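You operate a simulated robot arm through the tools that you are given. There is no shell and no other tool.

You run a simulated robot arm. Do the job below in one go: nothing can be reset, and whatever is moved stays where it is left.

Task
Start the pump, bleed out the air, then reset the compressor.
Fine: open the bleed screw with the pump running, close it once the sight glass shows no bubbles. No leak alarm, nothing over the tray's brim. Leave the other valves and switches.
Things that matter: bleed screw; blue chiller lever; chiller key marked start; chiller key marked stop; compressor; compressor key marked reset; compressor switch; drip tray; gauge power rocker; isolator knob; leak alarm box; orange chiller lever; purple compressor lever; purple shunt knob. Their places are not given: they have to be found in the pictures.

It is judged by the outcome, as a careful person would: the job done as asked, and still so three seconds after it is handed in. It fails if anything else is knocked over, pushed out of place, dropped, spilled or broken.

Robot
A 7-joint arm with a fingered hand, fixed in place. Base frame: the origin is at the foot of the arm, x ahead of it, y to its left, z up. Readings come in mm, degrees, newtons and seconds.
Its first joint turns from -115.0 to 115.0 degrees. Payload 5 kg.
The tool frame sits at the grasp point between the pads (the TCP): z along the fingers, y along the line on which they close. The tips reach 32 mm beyond it. Largest opening 160 mm; the body of the gripper starts 89 mm behind the TCP. The gripper is a hand of 4 fingers: y runs from the thumb to the fingers, the wrist lies at [0, 0, -267] in the tool frame, and closing takes about 1.5 s.
Orientation is told as [roll, pitch, yaw] about the base's x, y, z axes, in that order, counted from this pose: with the fingers straight down and closing along the base's y, the tool's x points along the base's -x, its y along +y and its z along -z.

Tools
- The arm moves only by the tool play_rows. Its argument "moves" is a list of rows, each an object (a shift or turn left out is 0, a gripper value left out holds the last) with "slide": the shift along the tool's x, y, z in units of 250 mm (1.0 is 250 mm), a list of three; "delta_rot": the turn, a rotation vector about the tool's x, y, z in units of 60 degrees (1.0 is 60 degrees), a list of three. In form: [{"slide": [x, y, z], "delta_rot": [ax, ay, az]}, ...]. A call has 1 to 20 rows; each row is the pose to reach, as a shift and turn from the pose commanded when the call began, along the tool's axes at that moment. "grip" is the gripper command, from -1 (fully open) to 1 (shut), values between in proportion, set as the call begins (left out, the last holds). A call with a number of a shift or a turn outside -1 to 1 is refused whole. Each row takes 0.2 s and may step no farther than 50 mm and 8.6 degrees from the row before; otherwise, or with a gripper value out of range, the whole call is refused. Where a pose cannot be reached the arm comes as near as it can. A force on the tool above 40 N (or 10 N above the force at the start of the call, whichever is more), or a blocked arm, ends the call early, and 0.2 s more pass. Each finger travels about 45 mm/s and halts on what it meets, pressing with about 27 N; the grip force reading is that of the motor and also rises with nothing between the fingers. The clock runs only during rows and for 0.2 s after the last one: add rows that repeat a pose to give the fingers time. The reply holds the time, the measured pose of the TCP, the force on the tool along the base axes, the opening and the grip force, in the units named above and with some noise, with the torque about the TCP (base axes, N m) and any sound that the robot's microphone picked up, and new pictures: "show" is both (left out), scene, wrist or none.
- Cameras (640 x 400 px; columns grow to the right, rows downward): "scene" is fixed at [33.6, 504.4, 1274.1]; the picture's right is [1.00, 0.09, 0.00], its down [0.03, -0.37, -0.93] and it looks along [-0.08, 0.92, -0.38] (base axes); focal length 214 px, centre (320, 200). "wrist" rides on the gripper at [80, -4, -114] in the tool frame; the picture's right is [0.05, 1.00, 0.00], its down [-0.82, 0.04, -0.58] and it looks along [-0.58, 0.03, 0.82] (tool axes); focal length 265 px, centre (320, 200).
- raise_lower(by): slides the trunk up (or, below 0, down) by that many mm; the arm rides with it, the base frame stays. It gives what a move gives, with no picture.
- move_fingers(finger1, finger2, finger3, thumb_bend): sets how far each is bent, from 0 (flat) to 1 (curled in); at 0.3 the hand is open as for a grip, at 0.7 the pads meet at the TCP. One left out holds its place. A second passes; each finger stops where it meets its share of the squeeze, and holds until it gets a number again. A gripper value or a shape takes the hand back. It gives what a move gives, with no picture; readings hold the bend of each and the force on the fingers (four entries, about 0 where the hand has none), thumb and palm.
- preshape(shape): the hand has 4 fingers and takes this shape, open, in about a second: jaw (thumb against the fingers, like two jaws); tri (thumb and two fingers); tip (a fingertip pinch); poke (one finger out to press); point (the index stretched); flat (the hand flat); cup (the hand cupped); fist (a fist). The gripper value then closes the fingers along that shape, each until it touches; the sizes above hold for jaw. It gives what a move gives, with no picture.
- measure_at(camera, pixels): for up to 12 pixels [column, row] of the newest picture of that camera ("zoom" is the newest enlarged one), the place [x, y, z] in the base frame of the surface seen there, good to about 2 mm, but the place of the scene camera against the robot may be out by one fixed shift of up to 25 mm in any direction. It takes no simulated time.
- close_up(camera, box): a new picture of the part [left, top, right, bottom] of that camera's present view, enlarged. It takes no simulated time.
- job_done(): hands the job in; it is judged then, once.

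Open the gripper and draw the arm clear of the work before you hand the job in, unless the task says otherwise.

The tools are called after "Request:" as name(argument=value, ...) on one line, values as JSON. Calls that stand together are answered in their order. play_rows: Moves the arm, as the interface text tells. Its arguments: {"type":"object","properties":{"moves":{"type":"array","items":{"type":"object","properties":{"slide":{"type":"array","items":{"type":"number"}},"delta_rot":{"type":"array","items":{"type":"number"}}}}},"grip":{"type":"number"},"show":{"type":"string","enum":["both","scene","wrist","none"]}},"required":["moves"]} The other tools are called the same way: raise_lower (by) slides the trunk up or down; preshape (shape) gives the hand a shape; move_fingers (finger1, finger2, finger3, thumb_bend) moves the fingers one by one; measure_at (camera, pixels) gives the place of the surface under pixels of a picture; close_up (camera, box) takes an enlarged picture of a part of a camera's view; job_done () hands the job in.

At the start:

```text
time_s: 0.0
tcp_pos: [250.5, 583.5, 1412.7]
ee_rot: [0.0, -0.1, -0.1]
force: [-0.1, 0.0, 0.0]
ft_torque: [-0.01, -0.01, 0.0]
width: 160.0
grasp_force: 0.0
shape: jaw
bend: [0.3, 0.3, 0.3, 0.3]
finger forces: [0.0, 0.0, 0.0, 0.0, 0.1, 0.0]
trunk travel left (down, up): [-475.0, 515.0]
```

scene: 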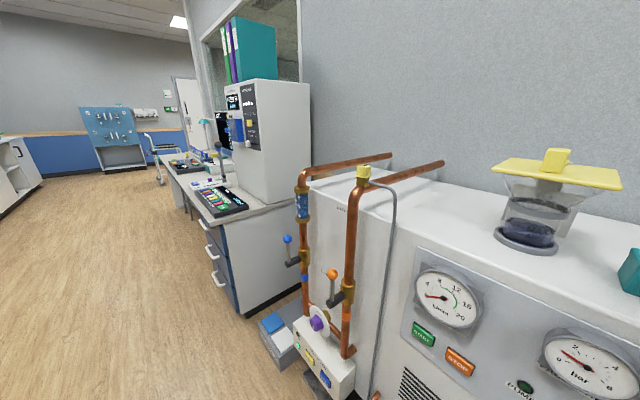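
wrist: 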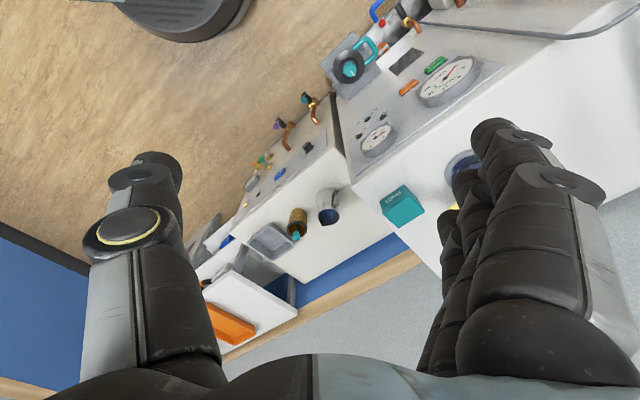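

The scene shows a chiller with gauges (445,298) and keys at (423,333), (460,360); I'll enlarge parts of both views to find the controls.

Request:
close_up(camera="scene", box=[240, 140, 400, 400])

Request:
close_up(camera="scene", box=[380, 220, 640, 400])

Request:
close_up(camera="wrist", box=[200, 0, 500, 190])

Request:
close_up(camera="wrist", box=[190, 130, 450, 360])

```text
1.54 times, centred on (320, 270) of scene
```

zoom: 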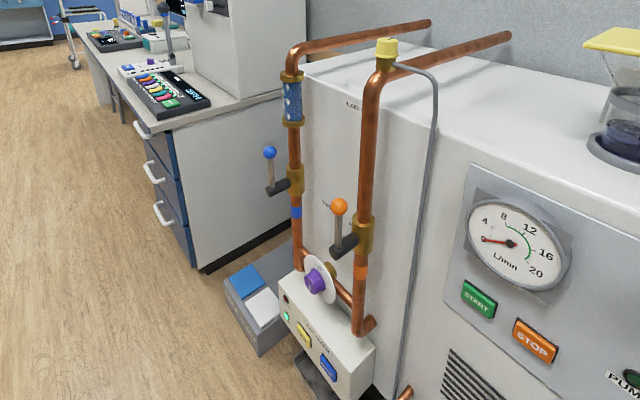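

```text
2.22 times, centred on (510, 310) of scene
```

zoom: 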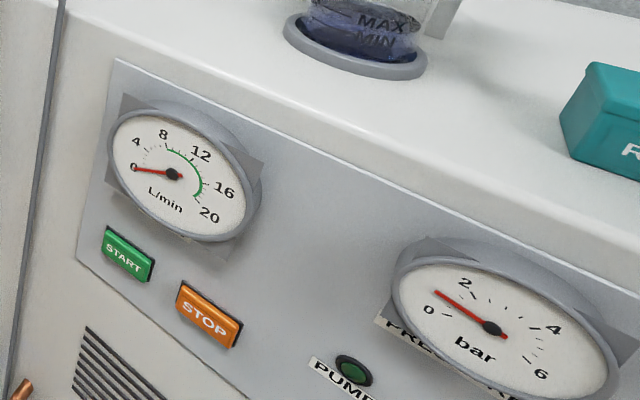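

```text
2.11 times, centred on (350, 95) of wrist
```

zoom: 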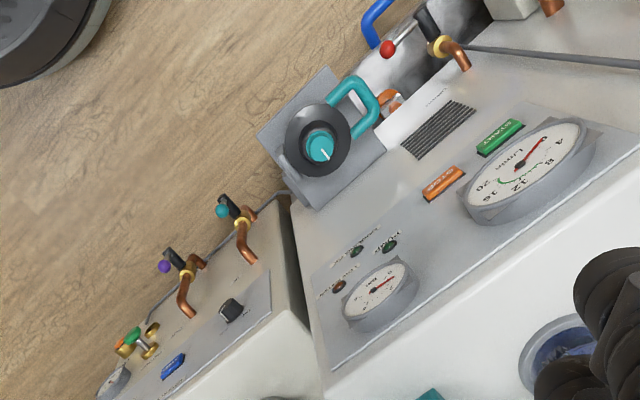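

```text
1.74 times, centred on (320, 245) of wrist
```

zoom: 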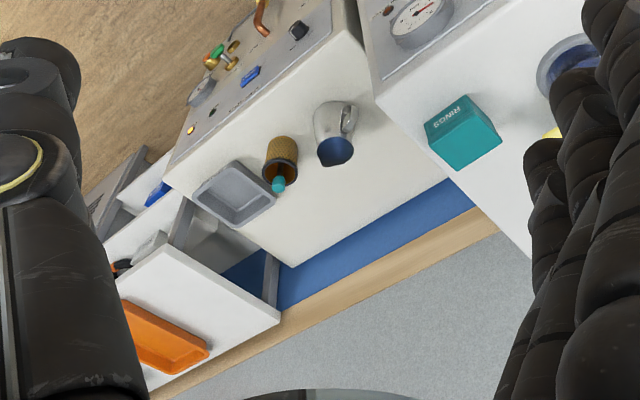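

I'll measure key points in the scene picture and look at enlarged wrist view for the compressor.

Request:
measure_at(camera="scene", pixels=[[363, 172], [302, 205], [423, 333], [460, 360], [445, 298], [332, 274], [288, 239], [317, 323], [325, 380], [310, 352], [375, 397], [540, 245]])

Request:
measure_at(camera="wrist", pixels=[[438, 65], [409, 88], [348, 65], [280, 174], [303, 98], [277, 124], [258, 160], [308, 147], [383, 23], [376, 118], [402, 205], [180, 10]])

Request:
close_up(camera="wrist", box=[230, 80, 350, 220])

Request:
close_up(camera="wrist", box=[310, 0, 480, 100])

Request:
close_up(camera="scene", box=[250, 280, 390, 400])

Request:
close_up(camera="scene", box=[270, 140, 390, 230])

```text
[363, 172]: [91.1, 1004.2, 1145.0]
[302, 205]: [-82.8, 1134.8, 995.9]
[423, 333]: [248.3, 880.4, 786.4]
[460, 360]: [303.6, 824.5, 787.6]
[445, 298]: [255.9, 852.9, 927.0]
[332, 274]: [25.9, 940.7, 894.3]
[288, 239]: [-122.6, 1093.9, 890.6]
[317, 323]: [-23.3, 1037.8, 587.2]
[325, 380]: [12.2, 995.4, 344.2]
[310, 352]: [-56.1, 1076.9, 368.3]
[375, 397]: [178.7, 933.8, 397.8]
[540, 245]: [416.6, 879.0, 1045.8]
```

```text
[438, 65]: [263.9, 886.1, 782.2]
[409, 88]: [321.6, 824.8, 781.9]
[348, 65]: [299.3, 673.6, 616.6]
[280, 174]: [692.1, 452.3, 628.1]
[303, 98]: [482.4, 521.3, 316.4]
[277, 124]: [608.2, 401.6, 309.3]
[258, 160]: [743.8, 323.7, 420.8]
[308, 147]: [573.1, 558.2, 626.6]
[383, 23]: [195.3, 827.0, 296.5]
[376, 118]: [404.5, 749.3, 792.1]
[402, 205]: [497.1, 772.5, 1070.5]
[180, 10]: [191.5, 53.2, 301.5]
```

```text
2.86 times, centred on (290, 150) of wrist
```

zoom: 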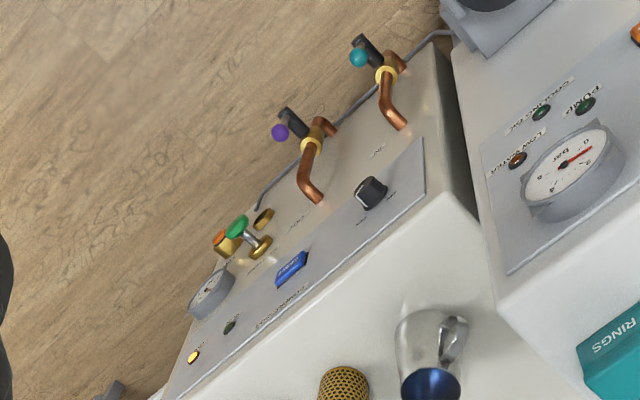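

```text
3.76 times, centred on (395, 50) of wrist
```

zoom: 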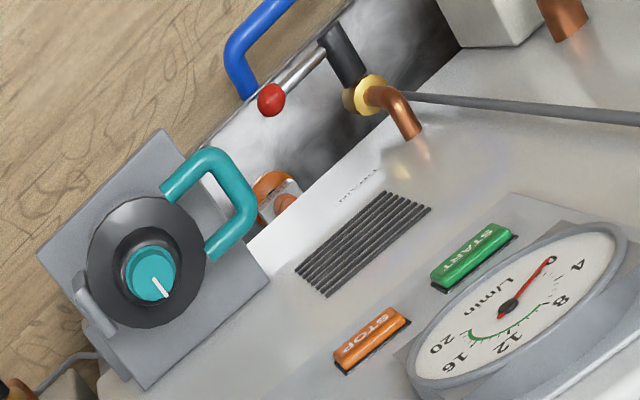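

```text
3.33 times, centred on (320, 340) of scene
```

zoom: 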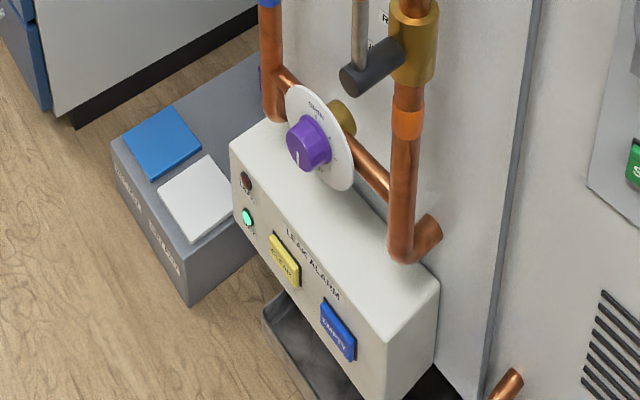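

```text
4.44 times, centred on (330, 185) of scene
```

zoom: 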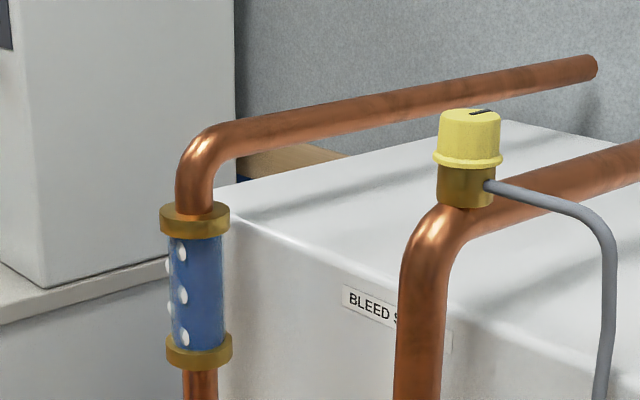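

The bleed screw is the yellow cap at scene (363,172), sight glass with bubbles at (302,205), START at (423,333). I'll measure the panel geometry and calibrate scene vs wrist on common points.

Request:
close_up(camera="wrist", box=[380, 30, 500, 105])

Request:
measure_at(camera="wrist", pixels=[[432, 69], [442, 62], [404, 91], [414, 84], [420, 82], [440, 45], [450, 40], [470, 62], [392, 100], [380, 160], [475, 90], [500, 70]])

Request:
close_up(camera="scene", box=[380, 290, 500, 380])

Request:
measure_at(camera="scene", pixels=[[413, 325], [432, 342], [440, 340], [448, 352], [472, 368], [420, 350], [405, 330], [500, 330], [420, 260], [363, 165], [363, 182], [380, 184]])

```text
5.33 times, centred on (440, 68) of wrist
```

zoom: 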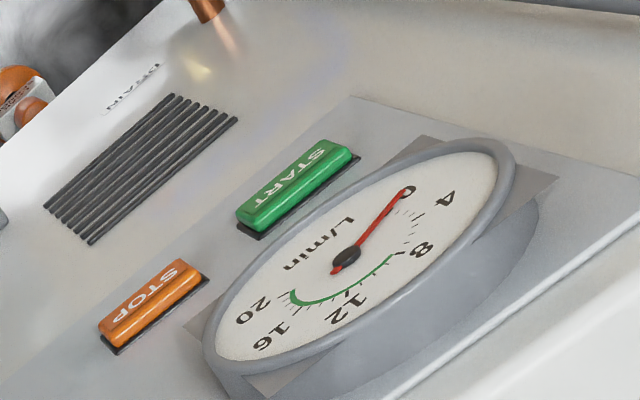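

```text
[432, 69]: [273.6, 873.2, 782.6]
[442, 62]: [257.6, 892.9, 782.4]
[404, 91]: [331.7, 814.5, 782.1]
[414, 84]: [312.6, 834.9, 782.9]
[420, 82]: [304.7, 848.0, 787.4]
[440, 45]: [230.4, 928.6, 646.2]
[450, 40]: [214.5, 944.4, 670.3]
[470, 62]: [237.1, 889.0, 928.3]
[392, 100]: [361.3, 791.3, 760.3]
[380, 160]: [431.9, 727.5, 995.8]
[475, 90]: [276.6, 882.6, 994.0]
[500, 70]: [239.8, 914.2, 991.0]
```

```text
4.44 times, centred on (440, 335) of scene
```

zoom: 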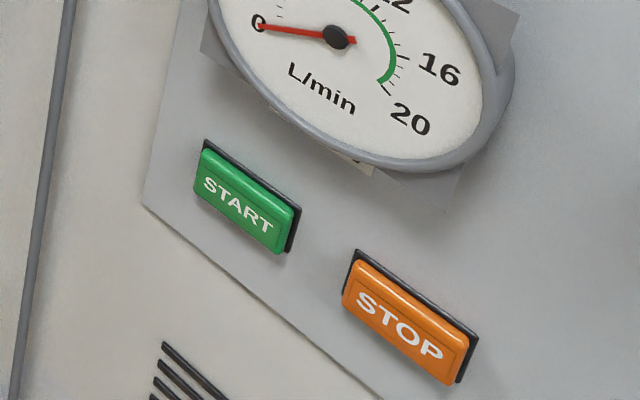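

```text
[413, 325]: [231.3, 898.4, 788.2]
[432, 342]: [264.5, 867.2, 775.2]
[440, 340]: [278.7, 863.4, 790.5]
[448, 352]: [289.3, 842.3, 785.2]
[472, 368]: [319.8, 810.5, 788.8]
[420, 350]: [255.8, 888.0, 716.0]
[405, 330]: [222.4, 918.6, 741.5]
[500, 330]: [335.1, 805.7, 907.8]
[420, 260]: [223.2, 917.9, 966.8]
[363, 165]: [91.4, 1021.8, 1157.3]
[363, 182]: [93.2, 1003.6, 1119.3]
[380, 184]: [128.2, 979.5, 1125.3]
```

The panel is vertical with outward normal about (-0.72,-0.69,0); START key centre ≈ (265,883,782). I'll form the poke hand, and start by yawing the tool 43.8° so the hand faces the panel.

Request:
preshape(shape="poke")

Request:
play_rows(moves=[{"delta_rot": [0, 0, -0.122]}, {"delta_rot": [0, 0, -0.244]}, {"delta_rot": [0, 0, -0.366]}, {"delta_rot": [0, 0, -0.488]}, {"delta_rot": [0, 0, -0.61]}, {"delta_rot": [0, 0, -0.73]}])

```text
time_s: 0.9
tcp_pos: [251.0, 583.2, 1413.8]
ee_rot: [0.0, 0.0, -0.1]
force: [0.4, 0.1, 1.7]
ft_torque: [-0.01, -0.02, -0.02]
width: 0.0
grasp_force: 0.1
shape: poke
bend: [1.0, 1.0, 1.0, 0.47]
finger forces: [0.0, 0.0, 0.0, 0.0, 0.0, 0.1]
trunk travel left (down, up): [-475.0, 515.0]
```

```text
time_s: 2.3
tcp_pos: [250.2, 582.5, 1415.4]
ee_rot: [0.0, 0.1, 43.9]
force: [-0.6, 0.2, 0.9]
ft_torque: [0.01, 0.0, -0.01]
width: 0.0
grasp_force: 0.0
shape: poke
bend: [1.0, 1.0, 1.0, 0.47]
finger forces: [0.1, 0.1, 0.1, 0.0, 0.1, 0.0]
trunk travel left (down, up): [-475.0, 515.0]
```

scene: 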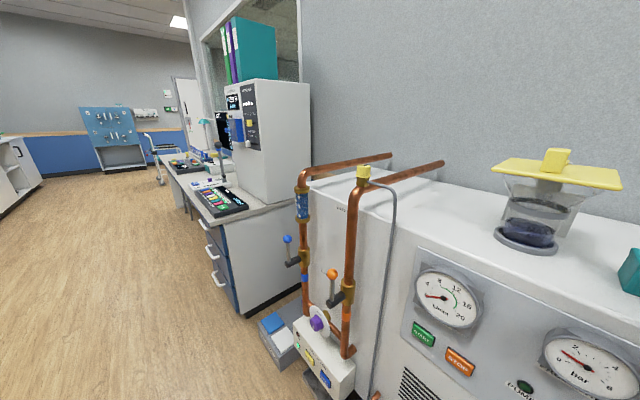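
wrist: 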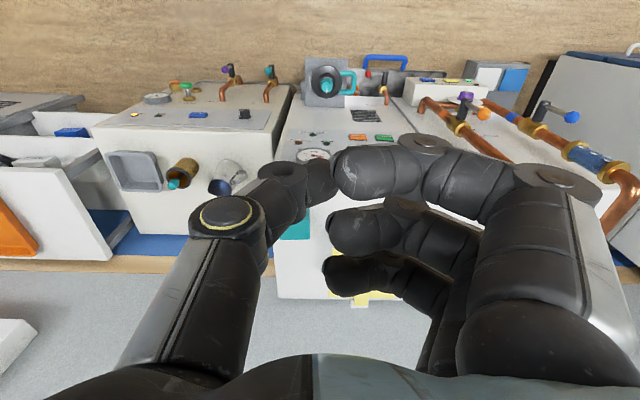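

The poke shape shows the fingers curled and the thumb across; I'll check the "point" shape to see which gives a cleaner single fingertip.

Request:
preshape(shape="point")

Request:
play_rows(moves=[{"slide": [0, 0, 0]}], show="wrist")

```text
time_s: 3.2
tcp_pos: [251.3, 582.0, 1413.8]
ee_rot: [0.0, 0.0, 43.8]
force: [-0.1, 0.2, 0.2]
ft_torque: [-0.01, -0.03, 0.01]
width: 152.2
grasp_force: 0.1
shape: point
bend: [0.3, 1.0, 1.0, 0.54]
finger forces: [0.0, 0.1, 0.1, 0.1, 0.1, 0.0]
trunk travel left (down, up): [-475.0, 515.0]
```

```text
time_s: 3.6
tcp_pos: [250.3, 582.6, 1414.3]
ee_rot: [0.0, 0.0, 43.8]
force: [-0.4, 0.7, -0.1]
ft_torque: [0.0, 0.01, 0.01]
width: 152.1
grasp_force: 0.1
shape: point
bend: [0.3, 1.0, 1.0, 0.54]
finger forces: [0.0, 0.0, 0.0, 0.0, 0.1, 0.0]
trunk travel left (down, up): [-475.0, 515.0]
```

wrist: 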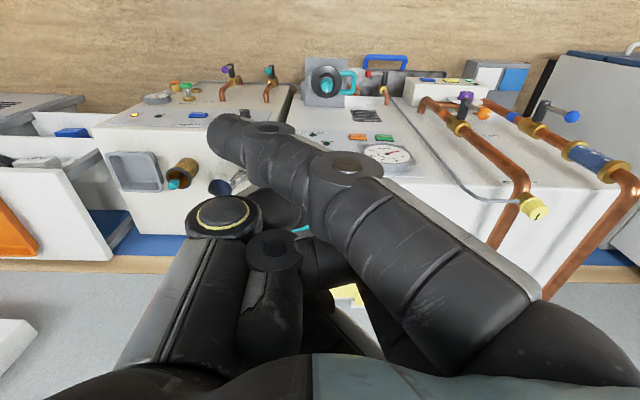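

The index is out but slanted inward (tip near wrist (225,140)). I'll straighten it fully and curl the rest, then look.

Request:
move_fingers(finger1=0.0, finger2=1.0, finger3=1.0, thumb_bend=0.8)

Request:
play_rows(moves=[{"slide": [0, 0, 0]}], show="wrist")

```text
time_s: 4.6
tcp_pos: [250.5, 582.7, 1415.0]
ee_rot: [0.1, -0.2, 43.8]
force: [0.0, -0.2, 0.4]
ft_torque: [0.03, 0.01, -0.02]
width: 109.4
grasp_force: 0.1
shape: fingers
bend: [0.0, 1.0, 1.0, 0.8]
finger forces: [0.0, 0.1, 0.0, 0.0, 0.1, 0.1]
trunk travel left (down, up): [-475.0, 515.0]
```

```text
time_s: 5.0
tcp_pos: [251.6, 582.1, 1414.2]
ee_rot: [-0.1, 0.0, 43.8]
force: [0.2, -0.2, 0.3]
ft_torque: [0.03, 0.04, -0.01]
width: 109.2
grasp_force: 0.0
shape: fingers
bend: [0.0, 1.0, 1.0, 0.8]
finger forces: [0.0, 0.0, 0.0, 0.0, 0.1, 0.0]
trunk travel left (down, up): [-475.0, 515.0]
```

wrist: 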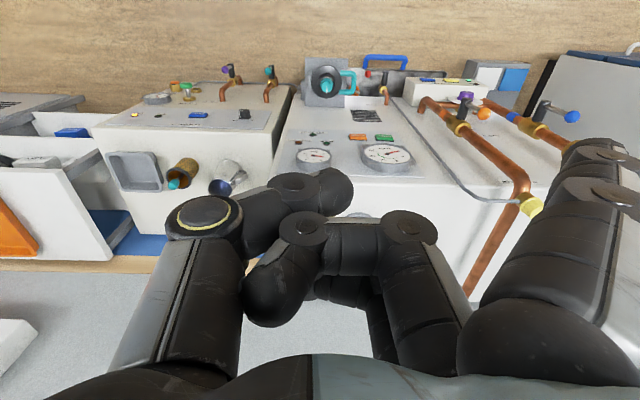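

I'll measure the fingertip place, then try an intermediate bend.

Request:
measure_at(camera="wrist", pixels=[[600, 145], [610, 195], [560, 230], [630, 155], [295, 305], [335, 185], [205, 215]])

Request:
move_fingers(finger1=0.2)

Request:
play_rows(moves=[{"slide": [0, 0, 0]}], show="wrist")

```text
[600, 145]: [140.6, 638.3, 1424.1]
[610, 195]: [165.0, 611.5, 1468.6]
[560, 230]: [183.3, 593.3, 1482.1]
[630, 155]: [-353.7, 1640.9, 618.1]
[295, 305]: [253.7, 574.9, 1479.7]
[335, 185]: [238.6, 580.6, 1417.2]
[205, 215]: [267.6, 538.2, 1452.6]
```

```text
time_s: 6.0
tcp_pos: [250.1, 582.4, 1414.9]
ee_rot: [0.0, 0.0, 43.8]
force: [0.4, 0.7, -0.6]
ft_torque: [-0.01, -0.02, 0.02]
width: 87.5
grasp_force: 0.0
shape: fingers
bend: [0.2, 1.0, 1.0, 0.8]
finger forces: [0.0, 0.1, 0.0, 0.1, 0.1, 0.0]
trunk travel left (down, up): [-475.0, 515.0]
```

```text
time_s: 6.4
tcp_pos: [251.2, 583.0, 1414.6]
ee_rot: [0.0, -0.1, 43.8]
force: [-0.8, -0.6, -0.3]
ft_torque: [0.04, 0.0, -0.02]
width: 87.7
grasp_force: 0.0
shape: fingers
bend: [0.2, 1.0, 1.0, 0.8]
finger forces: [0.0, 0.0, 0.0, 0.0, 0.0, 0.0]
trunk travel left (down, up): [-475.0, 515.0]
```

wrist: 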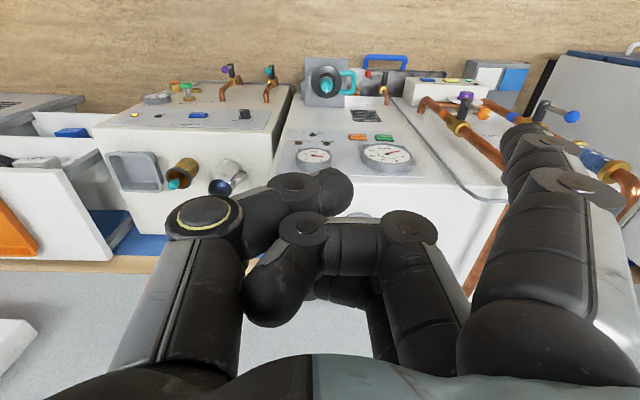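

At bend 0.2 the index points roughly forward (tip near (535,140)). I'll measure the tip offset.

Request:
measure_at(camera="wrist", pixels=[[530, 135], [520, 145], [545, 150], [515, 165], [560, 180], [340, 185]])

Request:
close_up(camera="wrist", box=[440, 90, 640, 240])

```text
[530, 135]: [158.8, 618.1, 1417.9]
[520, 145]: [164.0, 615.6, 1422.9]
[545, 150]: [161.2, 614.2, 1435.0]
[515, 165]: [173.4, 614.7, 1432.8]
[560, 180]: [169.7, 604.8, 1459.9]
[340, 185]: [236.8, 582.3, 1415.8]
```

```text
2.67 times, centred on (540, 165) of wrist
```

zoom: 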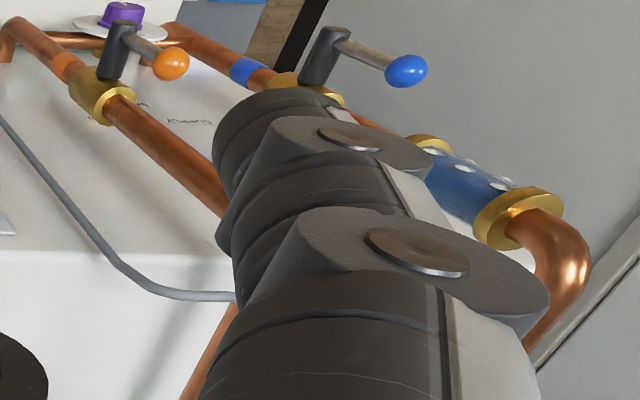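

The index tip sits ~89 mm off-axis at that bend. I'd rather use the middle finger against the thumb at the TCP (known location), so I'll try finger 2 and thumb at 0.7 with the others curled.

Request:
move_fingers(finger1=1.0, finger2=0.65, finger3=1.0, thumb_bend=0.65)

Request:
play_rows(moves=[{"slide": [0, 0, 0]}], show="wrist")

```text
time_s: 7.4
tcp_pos: [250.4, 582.5, 1414.7]
ee_rot: [0.0, 0.0, 43.8]
force: [0.3, 0.6, 0.6]
ft_torque: [0.0, 0.01, 0.03]
width: 52.8
grasp_force: 0.0
shape: fingers
bend: [1.0, 0.65, 1.0, 0.65]
finger forces: [0.1, 0.1, 0.0, 0.0, 0.0, 0.0]
trunk travel left (down, up): [-475.0, 515.0]
```

```text
time_s: 7.8
tcp_pos: [250.8, 581.1, 1414.4]
ee_rot: [0.0, 0.1, 43.6]
force: [0.9, -0.7, 0.5]
ft_torque: [-0.01, 0.0, -0.02]
width: 52.7
grasp_force: 0.0
shape: fingers
bend: [1.0, 0.65, 1.0, 0.65]
finger forces: [0.0, 0.0, 0.0, 0.0, 0.1, 0.1]
trunk travel left (down, up): [-475.0, 515.0]
```

wrist: 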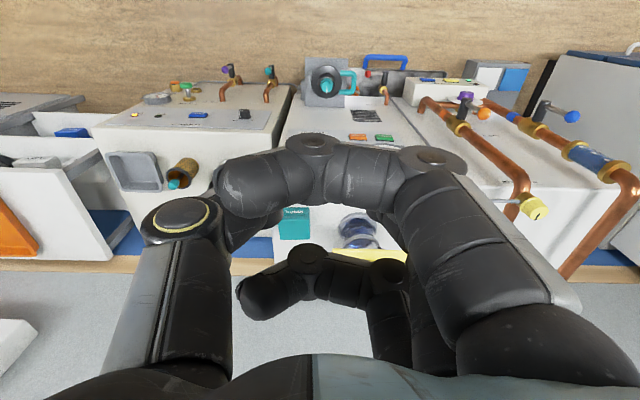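

The curled fingers stay about 30 mm behind the tips, so the index at 0.3 (tip ≈ x30, y80, z32 in tool frame) is the best poker. I'll set that and pitch the tool level in two steps.

Request:
move_fingers(finger1=0.3, finger2=1.0, finger3=1.0, thumb_bend=0.8)

Request:
play_rows(moves=[{"delta_rot": [0, -0.125, 0]}, {"delta_rot": [0, -0.25, 0]}, {"delta_rot": [0, -0.375, 0]}, {"delta_rot": [0, -0.5, 0]}, {"delta_rot": [0, -0.625, 0]}, {"delta_rot": [0, -0.75, 0]}], show="none")

Request:
play_rows(moves=[{"delta_rot": [0, -0.125, 0]}, {"delta_rot": [0, -0.25, 0]}, {"delta_rot": [0, -0.375, 0]}, {"delta_rot": [0, -0.5, 0]}, {"delta_rot": [0, -0.625, 0]}, {"delta_rot": [0, -0.75, 0]}])

```text
time_s: 8.8
tcp_pos: [250.6, 582.9, 1414.5]
ee_rot: [0.0, -0.1, 43.8]
force: [-0.9, 0.4, 0.6]
ft_torque: [0.03, -0.04, 0.02]
width: 83.4
grasp_force: 0.0
shape: fingers
bend: [0.3, 0.78, 1.0, 0.76]
finger forces: [0.0, 0.1, 0.0, 0.0, 0.1, 0.1]
trunk travel left (down, up): [-475.0, 515.0]
```

```text
time_s: 10.2
tcp_pos: [268.2, 580.3, 1403.0]
ee_rot: [0.2, -43.9, 42.4]
force: [-1.0, -0.5, 0.1]
ft_torque: [-0.01, 0.03, 0.0]
width: 83.3
grasp_force: 0.0
shape: fingers
bend: [0.3, 0.79, 1.0, 0.76]
finger forces: [0.0, 0.0, 0.0, 0.1, 0.1, 0.0]
trunk travel left (down, up): [-475.0, 515.0]
```

```text
time_s: 11.1
tcp_pos: [372.4, 526.6, 1427.1]
ee_rot: [10.4, -67.3, 22.9]
force: [0.9, 1.2, -0.4]
ft_torque: [-0.05, 0.01, -0.05]
width: 83.0
grasp_force: 0.1
shape: fingers
bend: [0.3, 0.79, 1.0, 0.76]
finger forces: [0.0, 0.1, 0.0, 0.1, 0.1, 0.1]
trunk travel left (down, up): [-475.0, 515.0]
stopped in row 4: the arm was blocked; the commanded pose is now the measured one
```

scene: 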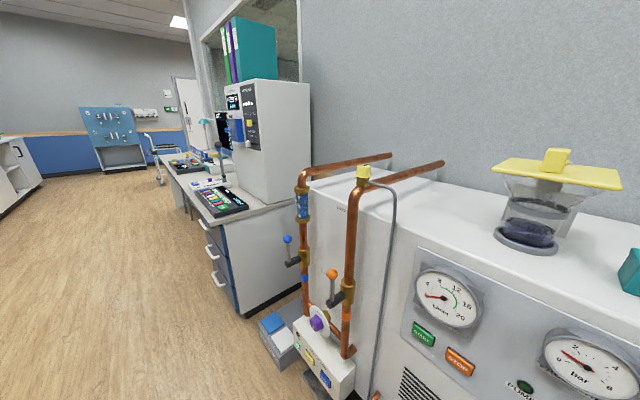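
wrist: 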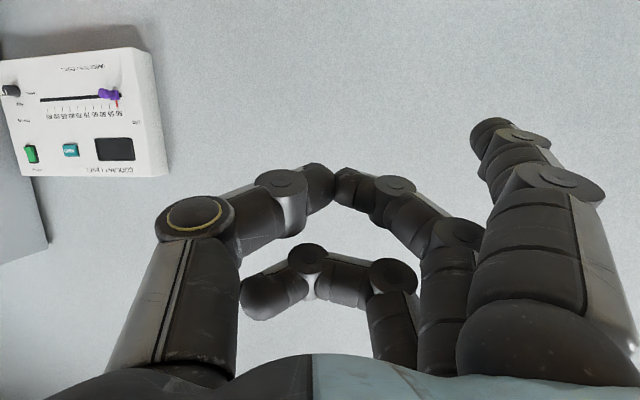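

The arm was blocked at that close, high pose. I'll lower the trunk so the work height suits the arm, then fix orientation farther out.

Request:
raise_lower(by=-400)

Request:
play_rows(moves=[{"slide": [0, 0, 0]}])

```text
time_s: 14.9
tcp_pos: [398.1, 535.9, 977.8]
ee_rot: [9.7, -61.9, 23.4]
force: [-0.5, 0.8, -0.4]
ft_torque: [-0.01, 0.04, -0.03]
width: 83.3
grasp_force: 0.1
shape: fingers
bend: [0.3, 0.79, 1.0, 0.76]
finger forces: [0.0, 0.0, 0.0, 0.0, 0.0, 0.0]
trunk travel left (down, up): [-75.0, 915.0]
```

```text
time_s: 15.5
tcp_pos: [399.0, 537.6, 972.2]
ee_rot: [9.6, -61.6, 23.3]
force: [0.2, 0.3, 0.1]
ft_torque: [-0.02, 0.01, 0.0]
width: 83.2
grasp_force: 0.2
shape: fingers
bend: [0.3, 0.79, 1.0, 0.76]
finger forces: [0.0, 0.0, 0.0, 0.0, 0.0, 0.1]
trunk travel left (down, up): [-75.0, 915.0]
stopped in row 1: the arm was blocked; the commanded pose is now the measured one
```

scene: 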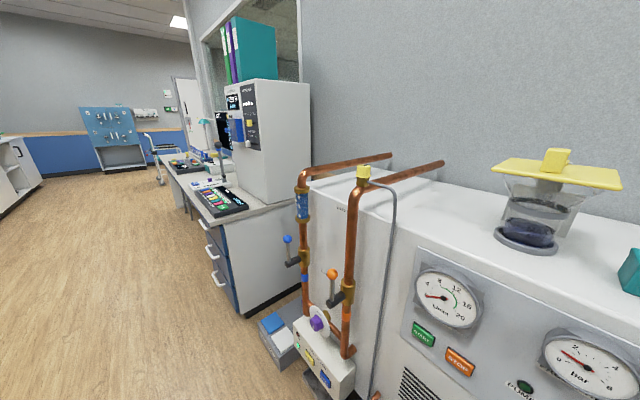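
wrist: 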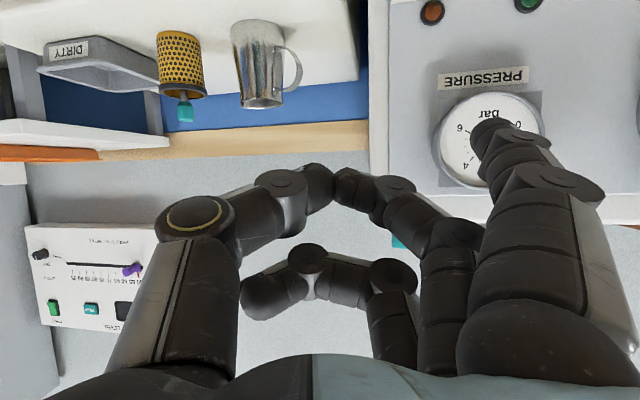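

Still near an arm limit here; I'll move down and left toward the panel first, keeping orientation, then rotate the rest of the way.

Request:
play_rows(moves=[{"slide": [0.087, 0.092, 0.01]}, {"slide": [0.174, 0.184, 0.02]}, {"slide": [0.261, 0.276, 0.03]}, {"slide": [0.348, 0.368, 0.04]}, {"slide": [0.435, 0.46, 0.048]}], show="none")

Request:
play_rows(moves=[{"delta_rot": [-0.035, -0.092, -0.025]}, {"delta_rot": [-0.071, -0.183, -0.049]}, {"delta_rot": [-0.106, -0.275, -0.074]}, {"delta_rot": [-0.142, -0.366, -0.098]}, {"delta_rot": [-0.177, -0.458, -0.123]}])

```text
time_s: 16.7
tcp_pos: [298.2, 618.7, 886.3]
ee_rot: [9.7, -62.0, 23.6]
force: [-0.8, 0.3, -0.3]
ft_torque: [0.01, 0.04, 0.03]
width: 83.1
grasp_force: 0.1
shape: fingers
bend: [0.3, 0.79, 1.0, 0.76]
finger forces: [0.0, 0.1, 0.1, 0.0, 0.0, 0.0]
trunk travel left (down, up): [-75.0, 915.0]
```

```text
time_s: 17.9
tcp_pos: [296.2, 619.4, 884.9]
ee_rot: [-167.5, -89.5, -148.4]
force: [-0.1, -0.4, 0.9]
ft_torque: [-0.03, 0.02, -0.03]
width: 83.4
grasp_force: 0.1
shape: fingers
bend: [0.3, 0.79, 1.0, 0.76]
finger forces: [0.0, 0.0, 0.1, 0.1, 0.0, 0.0]
trunk travel left (down, up): [-75.0, 915.0]
```

scene: 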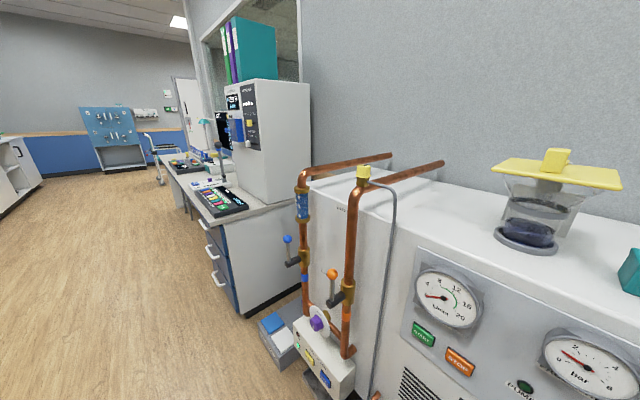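
wrist: 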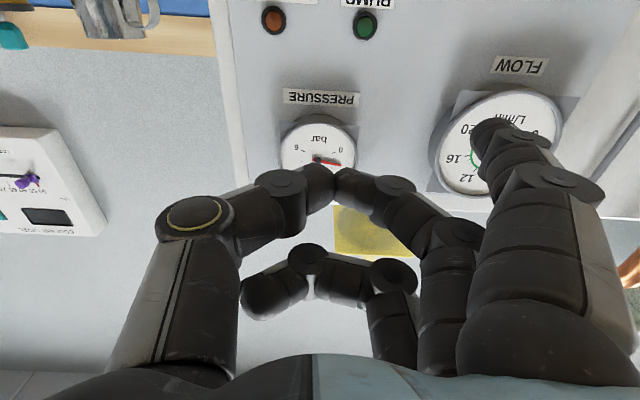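

The tool is level now. I'll slide down/left to bring the index tip ~100 mm in front of START.

Request:
play_rows(moves=[{"slide": [0.073, 0.1314, 0.028]}, {"slide": [0.146, 0.263, 0.056]}, {"slide": [0.219, 0.394, 0.085]}, {"slide": [0.2916, 0.5256, 0.113]}])

Request:
close_up(camera="wrist", box=[400, 0, 640, 180])

```text
time_s: 18.9
tcp_pos: [227.3, 732.1, 813.2]
ee_rot: [-164.8, -89.7, -151.3]
force: [0.4, -0.3, 0.1]
ft_torque: [-0.01, 0.01, 0.07]
width: 83.4
grasp_force: 0.1
shape: fingers
bend: [0.3, 0.79, 1.0, 0.76]
finger forces: [0.0, 0.1, 0.0, 0.0, 0.0, 0.0]
trunk travel left (down, up): [-75.0, 915.0]
```

scene: 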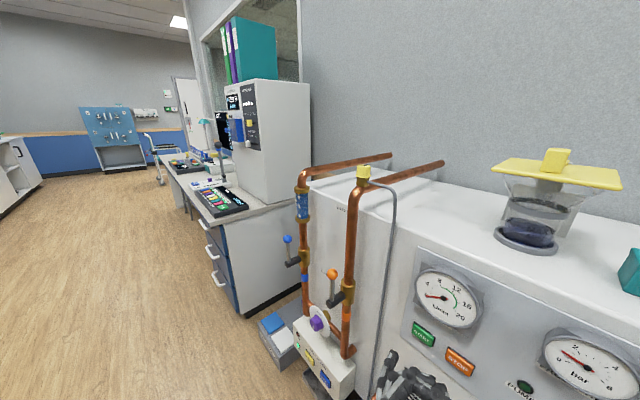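
wrist: 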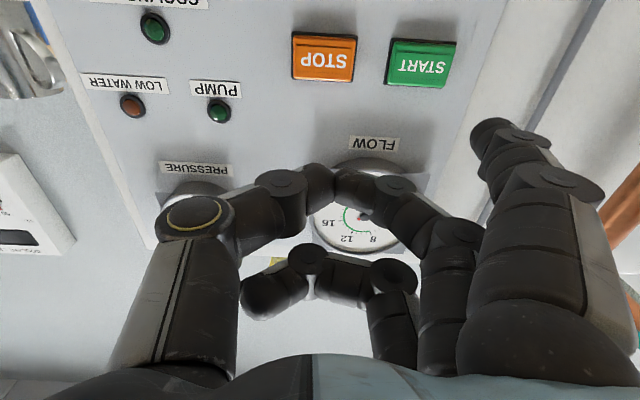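

```text
2.22 times, centred on (520, 90) of wrist
```

zoom: 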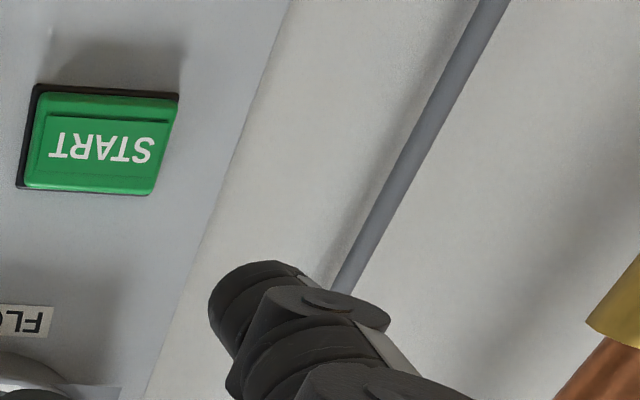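

I'll measure the START corners and the fingertip in this picture to line them up.

Request:
measure_at(camera="wrist", pixels=[[421, 62], [395, 44], [450, 46], [392, 80], [445, 82], [325, 58], [482, 125], [490, 122], [476, 135], [487, 135], [500, 140], [440, 100]])

```text
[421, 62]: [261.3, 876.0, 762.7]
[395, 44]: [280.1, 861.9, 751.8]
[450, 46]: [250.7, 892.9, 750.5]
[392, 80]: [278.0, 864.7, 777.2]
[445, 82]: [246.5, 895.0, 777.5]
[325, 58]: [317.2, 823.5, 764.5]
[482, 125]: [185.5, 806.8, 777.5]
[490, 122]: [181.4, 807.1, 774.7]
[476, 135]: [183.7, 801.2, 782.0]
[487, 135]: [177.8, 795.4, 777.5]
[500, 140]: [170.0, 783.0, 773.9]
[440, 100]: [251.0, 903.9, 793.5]
```

In this frame the key centre is (262,877,764) and the tip ≈ (191,813,785): I need ~21 mm down, 3 mm right, ~95 mm forward. Moving 60 mm forward with the correction, then rechecking.

Request:
play_rows(moves=[{"slide": [0.084, -0.012, 0.04]}, {"slide": [0.084, -0.012, 0.16]}, {"slide": [0.084, -0.012, 0.24]}])

Request:
close_up(camera="wrist", box=[400, 0, 600, 160])

Request:
close_up(camera="scene", box=[360, 300, 520, 400])

```text
time_s: 19.7
tcp_pos: [272.6, 772.6, 793.4]
ee_rot: [-160.1, -89.5, -155.8]
force: [-0.8, 0.1, -0.1]
ft_torque: [0.02, 0.04, -0.03]
width: 83.2
grasp_force: 0.1
shape: fingers
bend: [0.3, 0.79, 1.0, 0.76]
finger forces: [0.0, 0.0, 0.0, 0.1, 0.0, 0.0]
trunk travel left (down, up): [-75.0, 915.0]
```

scene: 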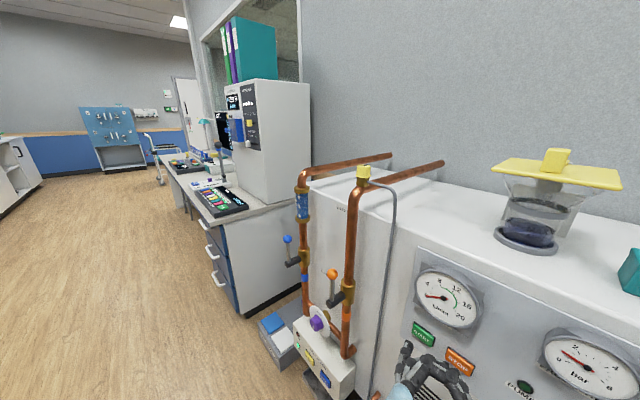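
wrist: 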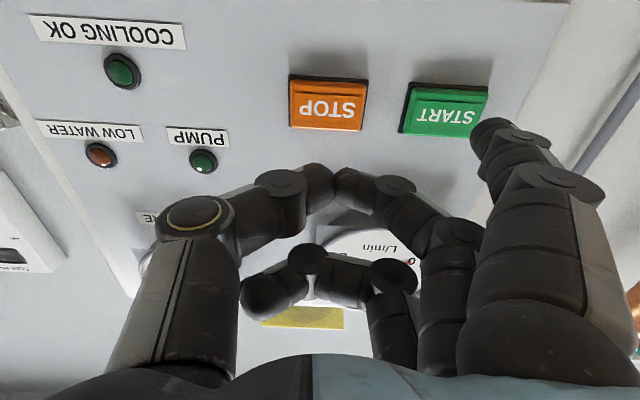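

```text
2.50 times, centred on (500, 80) of wrist
```

zoom: 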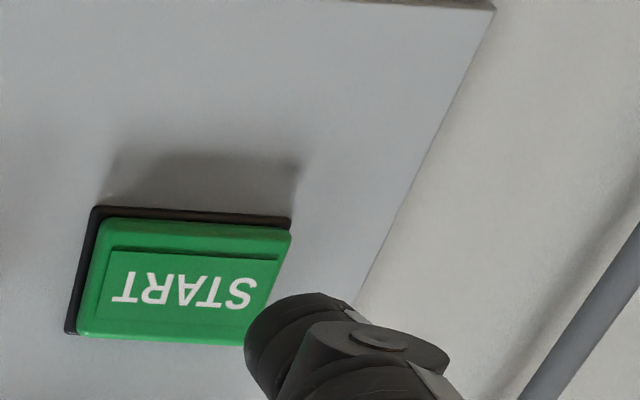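

```text
4.00 times, centred on (440, 350) of scene
```

zoom: 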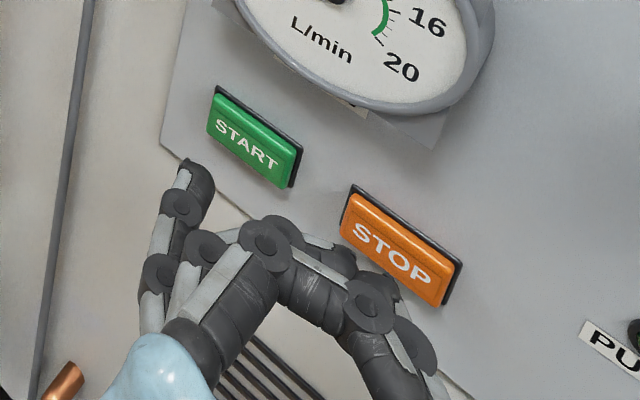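

Both views show tip and key; I'll measure both with each camera to compute the remaining offset.

Request:
measure_at(camera="zoom", pixels=[[254, 137], [215, 100], [297, 175], [201, 170], [205, 165], [195, 185], [205, 190], [180, 178], [182, 205], [168, 240]])

Request:
measure_at(camera="wrist", pixels=[[445, 110], [411, 90], [484, 92], [405, 130], [470, 134], [482, 125], [490, 122], [476, 135], [487, 135], [500, 140]])

```text
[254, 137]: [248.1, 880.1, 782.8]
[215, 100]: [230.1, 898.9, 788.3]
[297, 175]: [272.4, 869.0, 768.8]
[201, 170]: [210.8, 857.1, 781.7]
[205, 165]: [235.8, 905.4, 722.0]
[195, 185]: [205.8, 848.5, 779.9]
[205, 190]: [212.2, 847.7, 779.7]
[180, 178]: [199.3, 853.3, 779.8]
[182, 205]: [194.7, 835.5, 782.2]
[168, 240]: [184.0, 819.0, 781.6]
```

```text
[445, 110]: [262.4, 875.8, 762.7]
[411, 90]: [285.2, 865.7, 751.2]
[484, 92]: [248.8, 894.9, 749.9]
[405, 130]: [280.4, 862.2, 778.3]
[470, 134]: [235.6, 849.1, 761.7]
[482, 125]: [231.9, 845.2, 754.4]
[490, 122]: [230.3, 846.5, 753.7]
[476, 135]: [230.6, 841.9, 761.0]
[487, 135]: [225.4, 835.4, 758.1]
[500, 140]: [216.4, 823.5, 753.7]
```

Tip is ~36–43 mm short of the key, ~5 mm left and ~3 mm low of centre; I'll correct and approach to near contact.

Request:
play_rows(moves=[{"slide": [-0.012, -0.02, 0.04]}, {"slide": [-0.012, -0.02, 0.1]}, {"slide": [-0.012, -0.02, 0.128]}])

Request:
close_up(camera="wrist", box=[400, 40, 600, 200])

Request:
close_up(camera="scene", box=[360, 300, 520, 400])

```text
time_s: 20.5
tcp_pos: [299.7, 792.5, 795.1]
ee_rot: [-160.9, -89.5, -155.0]
force: [0.6, -0.5, -0.7]
ft_torque: [-0.02, -0.04, 0.0]
width: 83.3
grasp_force: 0.0
shape: fingers
bend: [0.3, 0.79, 1.0, 0.76]
finger forces: [0.0, 0.0, 0.0, 0.0, 0.0, 0.1]
trunk travel left (down, up): [-75.0, 915.0]
```

scene: 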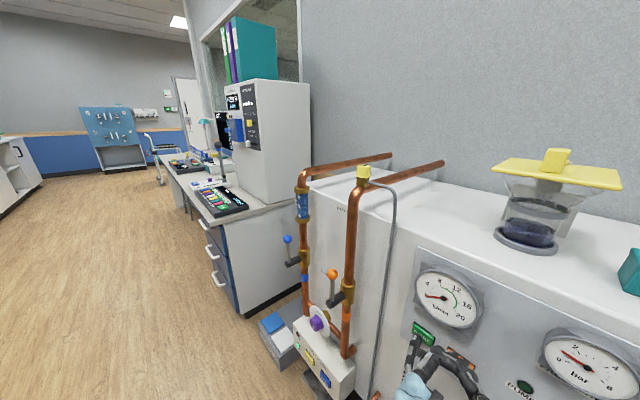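
wrist: 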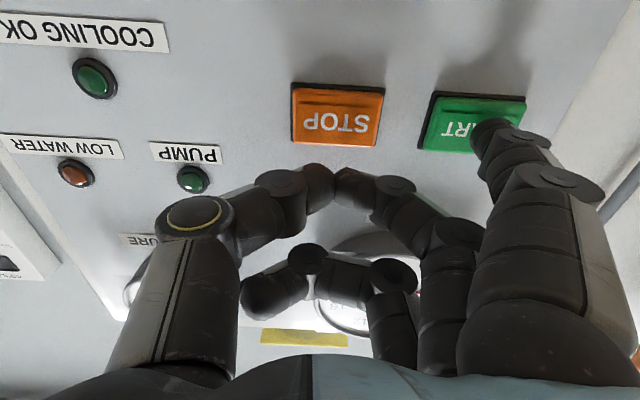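

```text
2.50 times, centred on (500, 120) of wrist
```

zoom: 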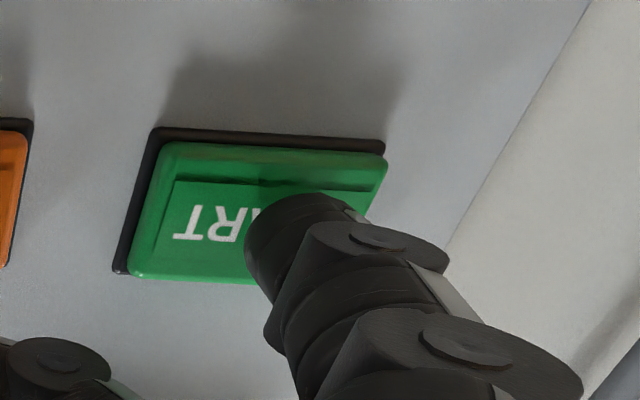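

```text
4.00 times, centred on (440, 350) of scene
```

zoom: 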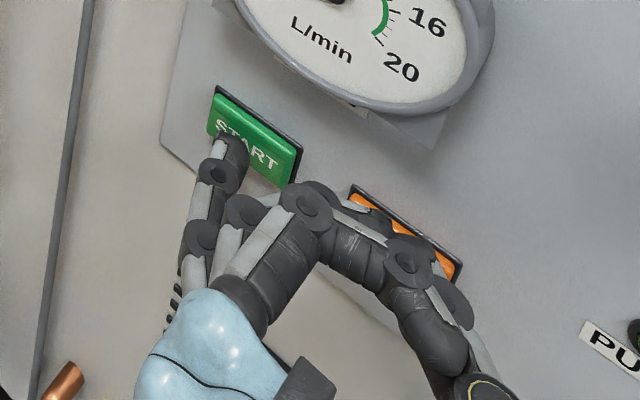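

The tip is over the START face, just off contact. Pressing forward in 2 mm steps.

Request:
play_rows(moves=[{"slide": [0, 0, 0.008]}, {"slide": [0, 0, 0.016]}, {"slide": [0, 0, 0.024]}, {"slide": [0, 0, 0.032]}, {"slide": [0, 0, 0.04]}])

Request:
close_up(camera="scene", box=[360, 220, 620, 400])

```text
time_s: 21.7
tcp_pos: [306.1, 797.2, 793.0]
ee_rot: [-165.9, -89.6, -150.2]
force: [-2.3, -5.1, 1.0]
ft_torque: [0.0, 0.12, 0.36]
width: 83.3
grasp_force: 2.0
shape: fingers
bend: [0.3, 0.79, 1.0, 0.76]
finger forces: [4.6, 0.0, 0.0, 0.0, 0.0, 0.1]
trunk travel left (down, up): [-75.0, 915.0]
heard: click
```

scene: 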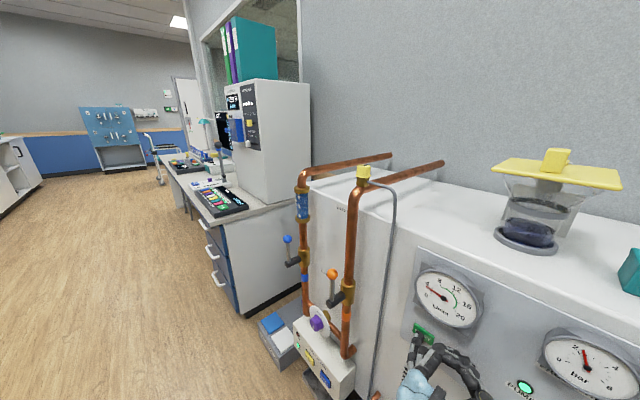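
wrist: 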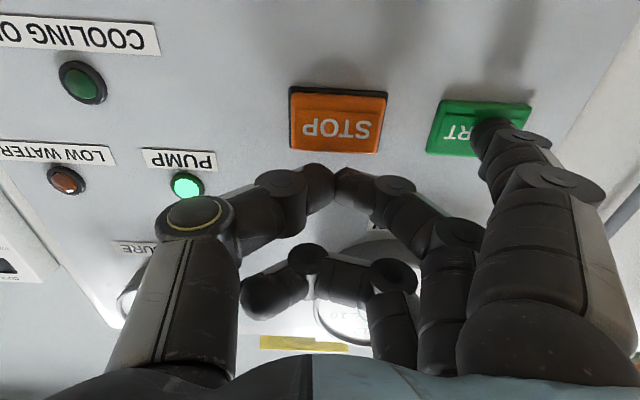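

```text
2.22 times, centred on (490, 310) of scene
```

zoom: 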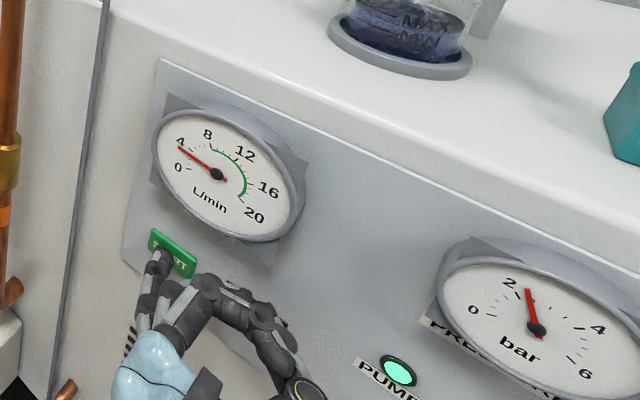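

Click heard, PUMP lamp lit and flow reads ~4 L/min, so the pump is running. I'll back straight away from the key.

Request:
play_rows(moves=[{"slide": [0, 0, -0.1]}, {"slide": [0, 0, -0.28]}, {"slide": [0, 0, -0.46]}, {"slide": [0, 0, -0.6]}])

Request:
close_up(camera="scene", box=[270, 140, 390, 230])

Request:
close_up(camera="scene", box=[390, 220, 640, 400])

```text
time_s: 22.7
tcp_pos: [199.1, 693.1, 794.5]
ee_rot: [-163.6, -89.6, -152.4]
force: [0.9, -0.2, 0.5]
ft_torque: [-0.01, -0.06, 0.0]
width: 83.5
grasp_force: 0.1
shape: fingers
bend: [0.3, 0.79, 1.0, 0.76]
finger forces: [0.0, 0.1, 0.0, 0.0, 0.0, 0.1]
trunk travel left (down, up): [-75.0, 915.0]
```

scene: 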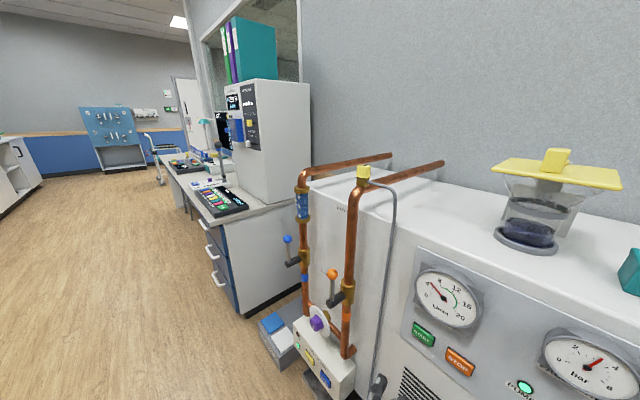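
wrist: 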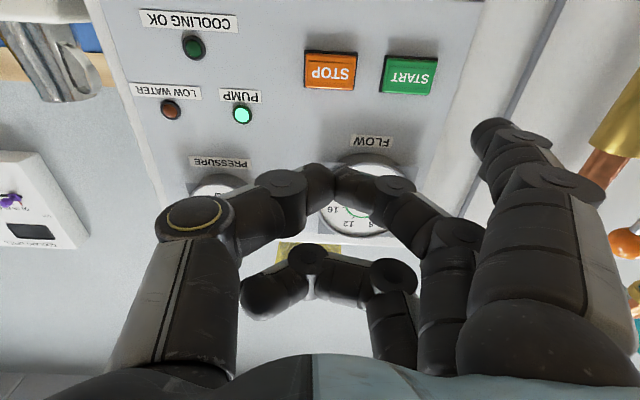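

```text
4.44 times, centred on (330, 185) of scene
```

zoom: 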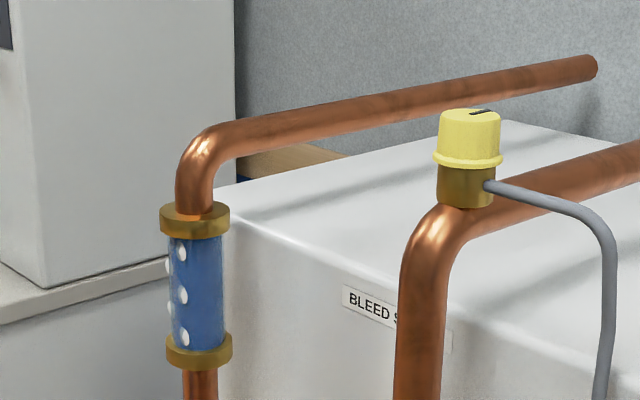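

```text
2.22 times, centred on (515, 310) of scene
```

zoom: 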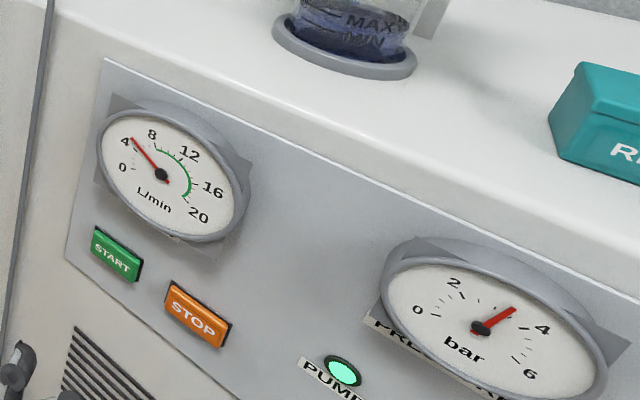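

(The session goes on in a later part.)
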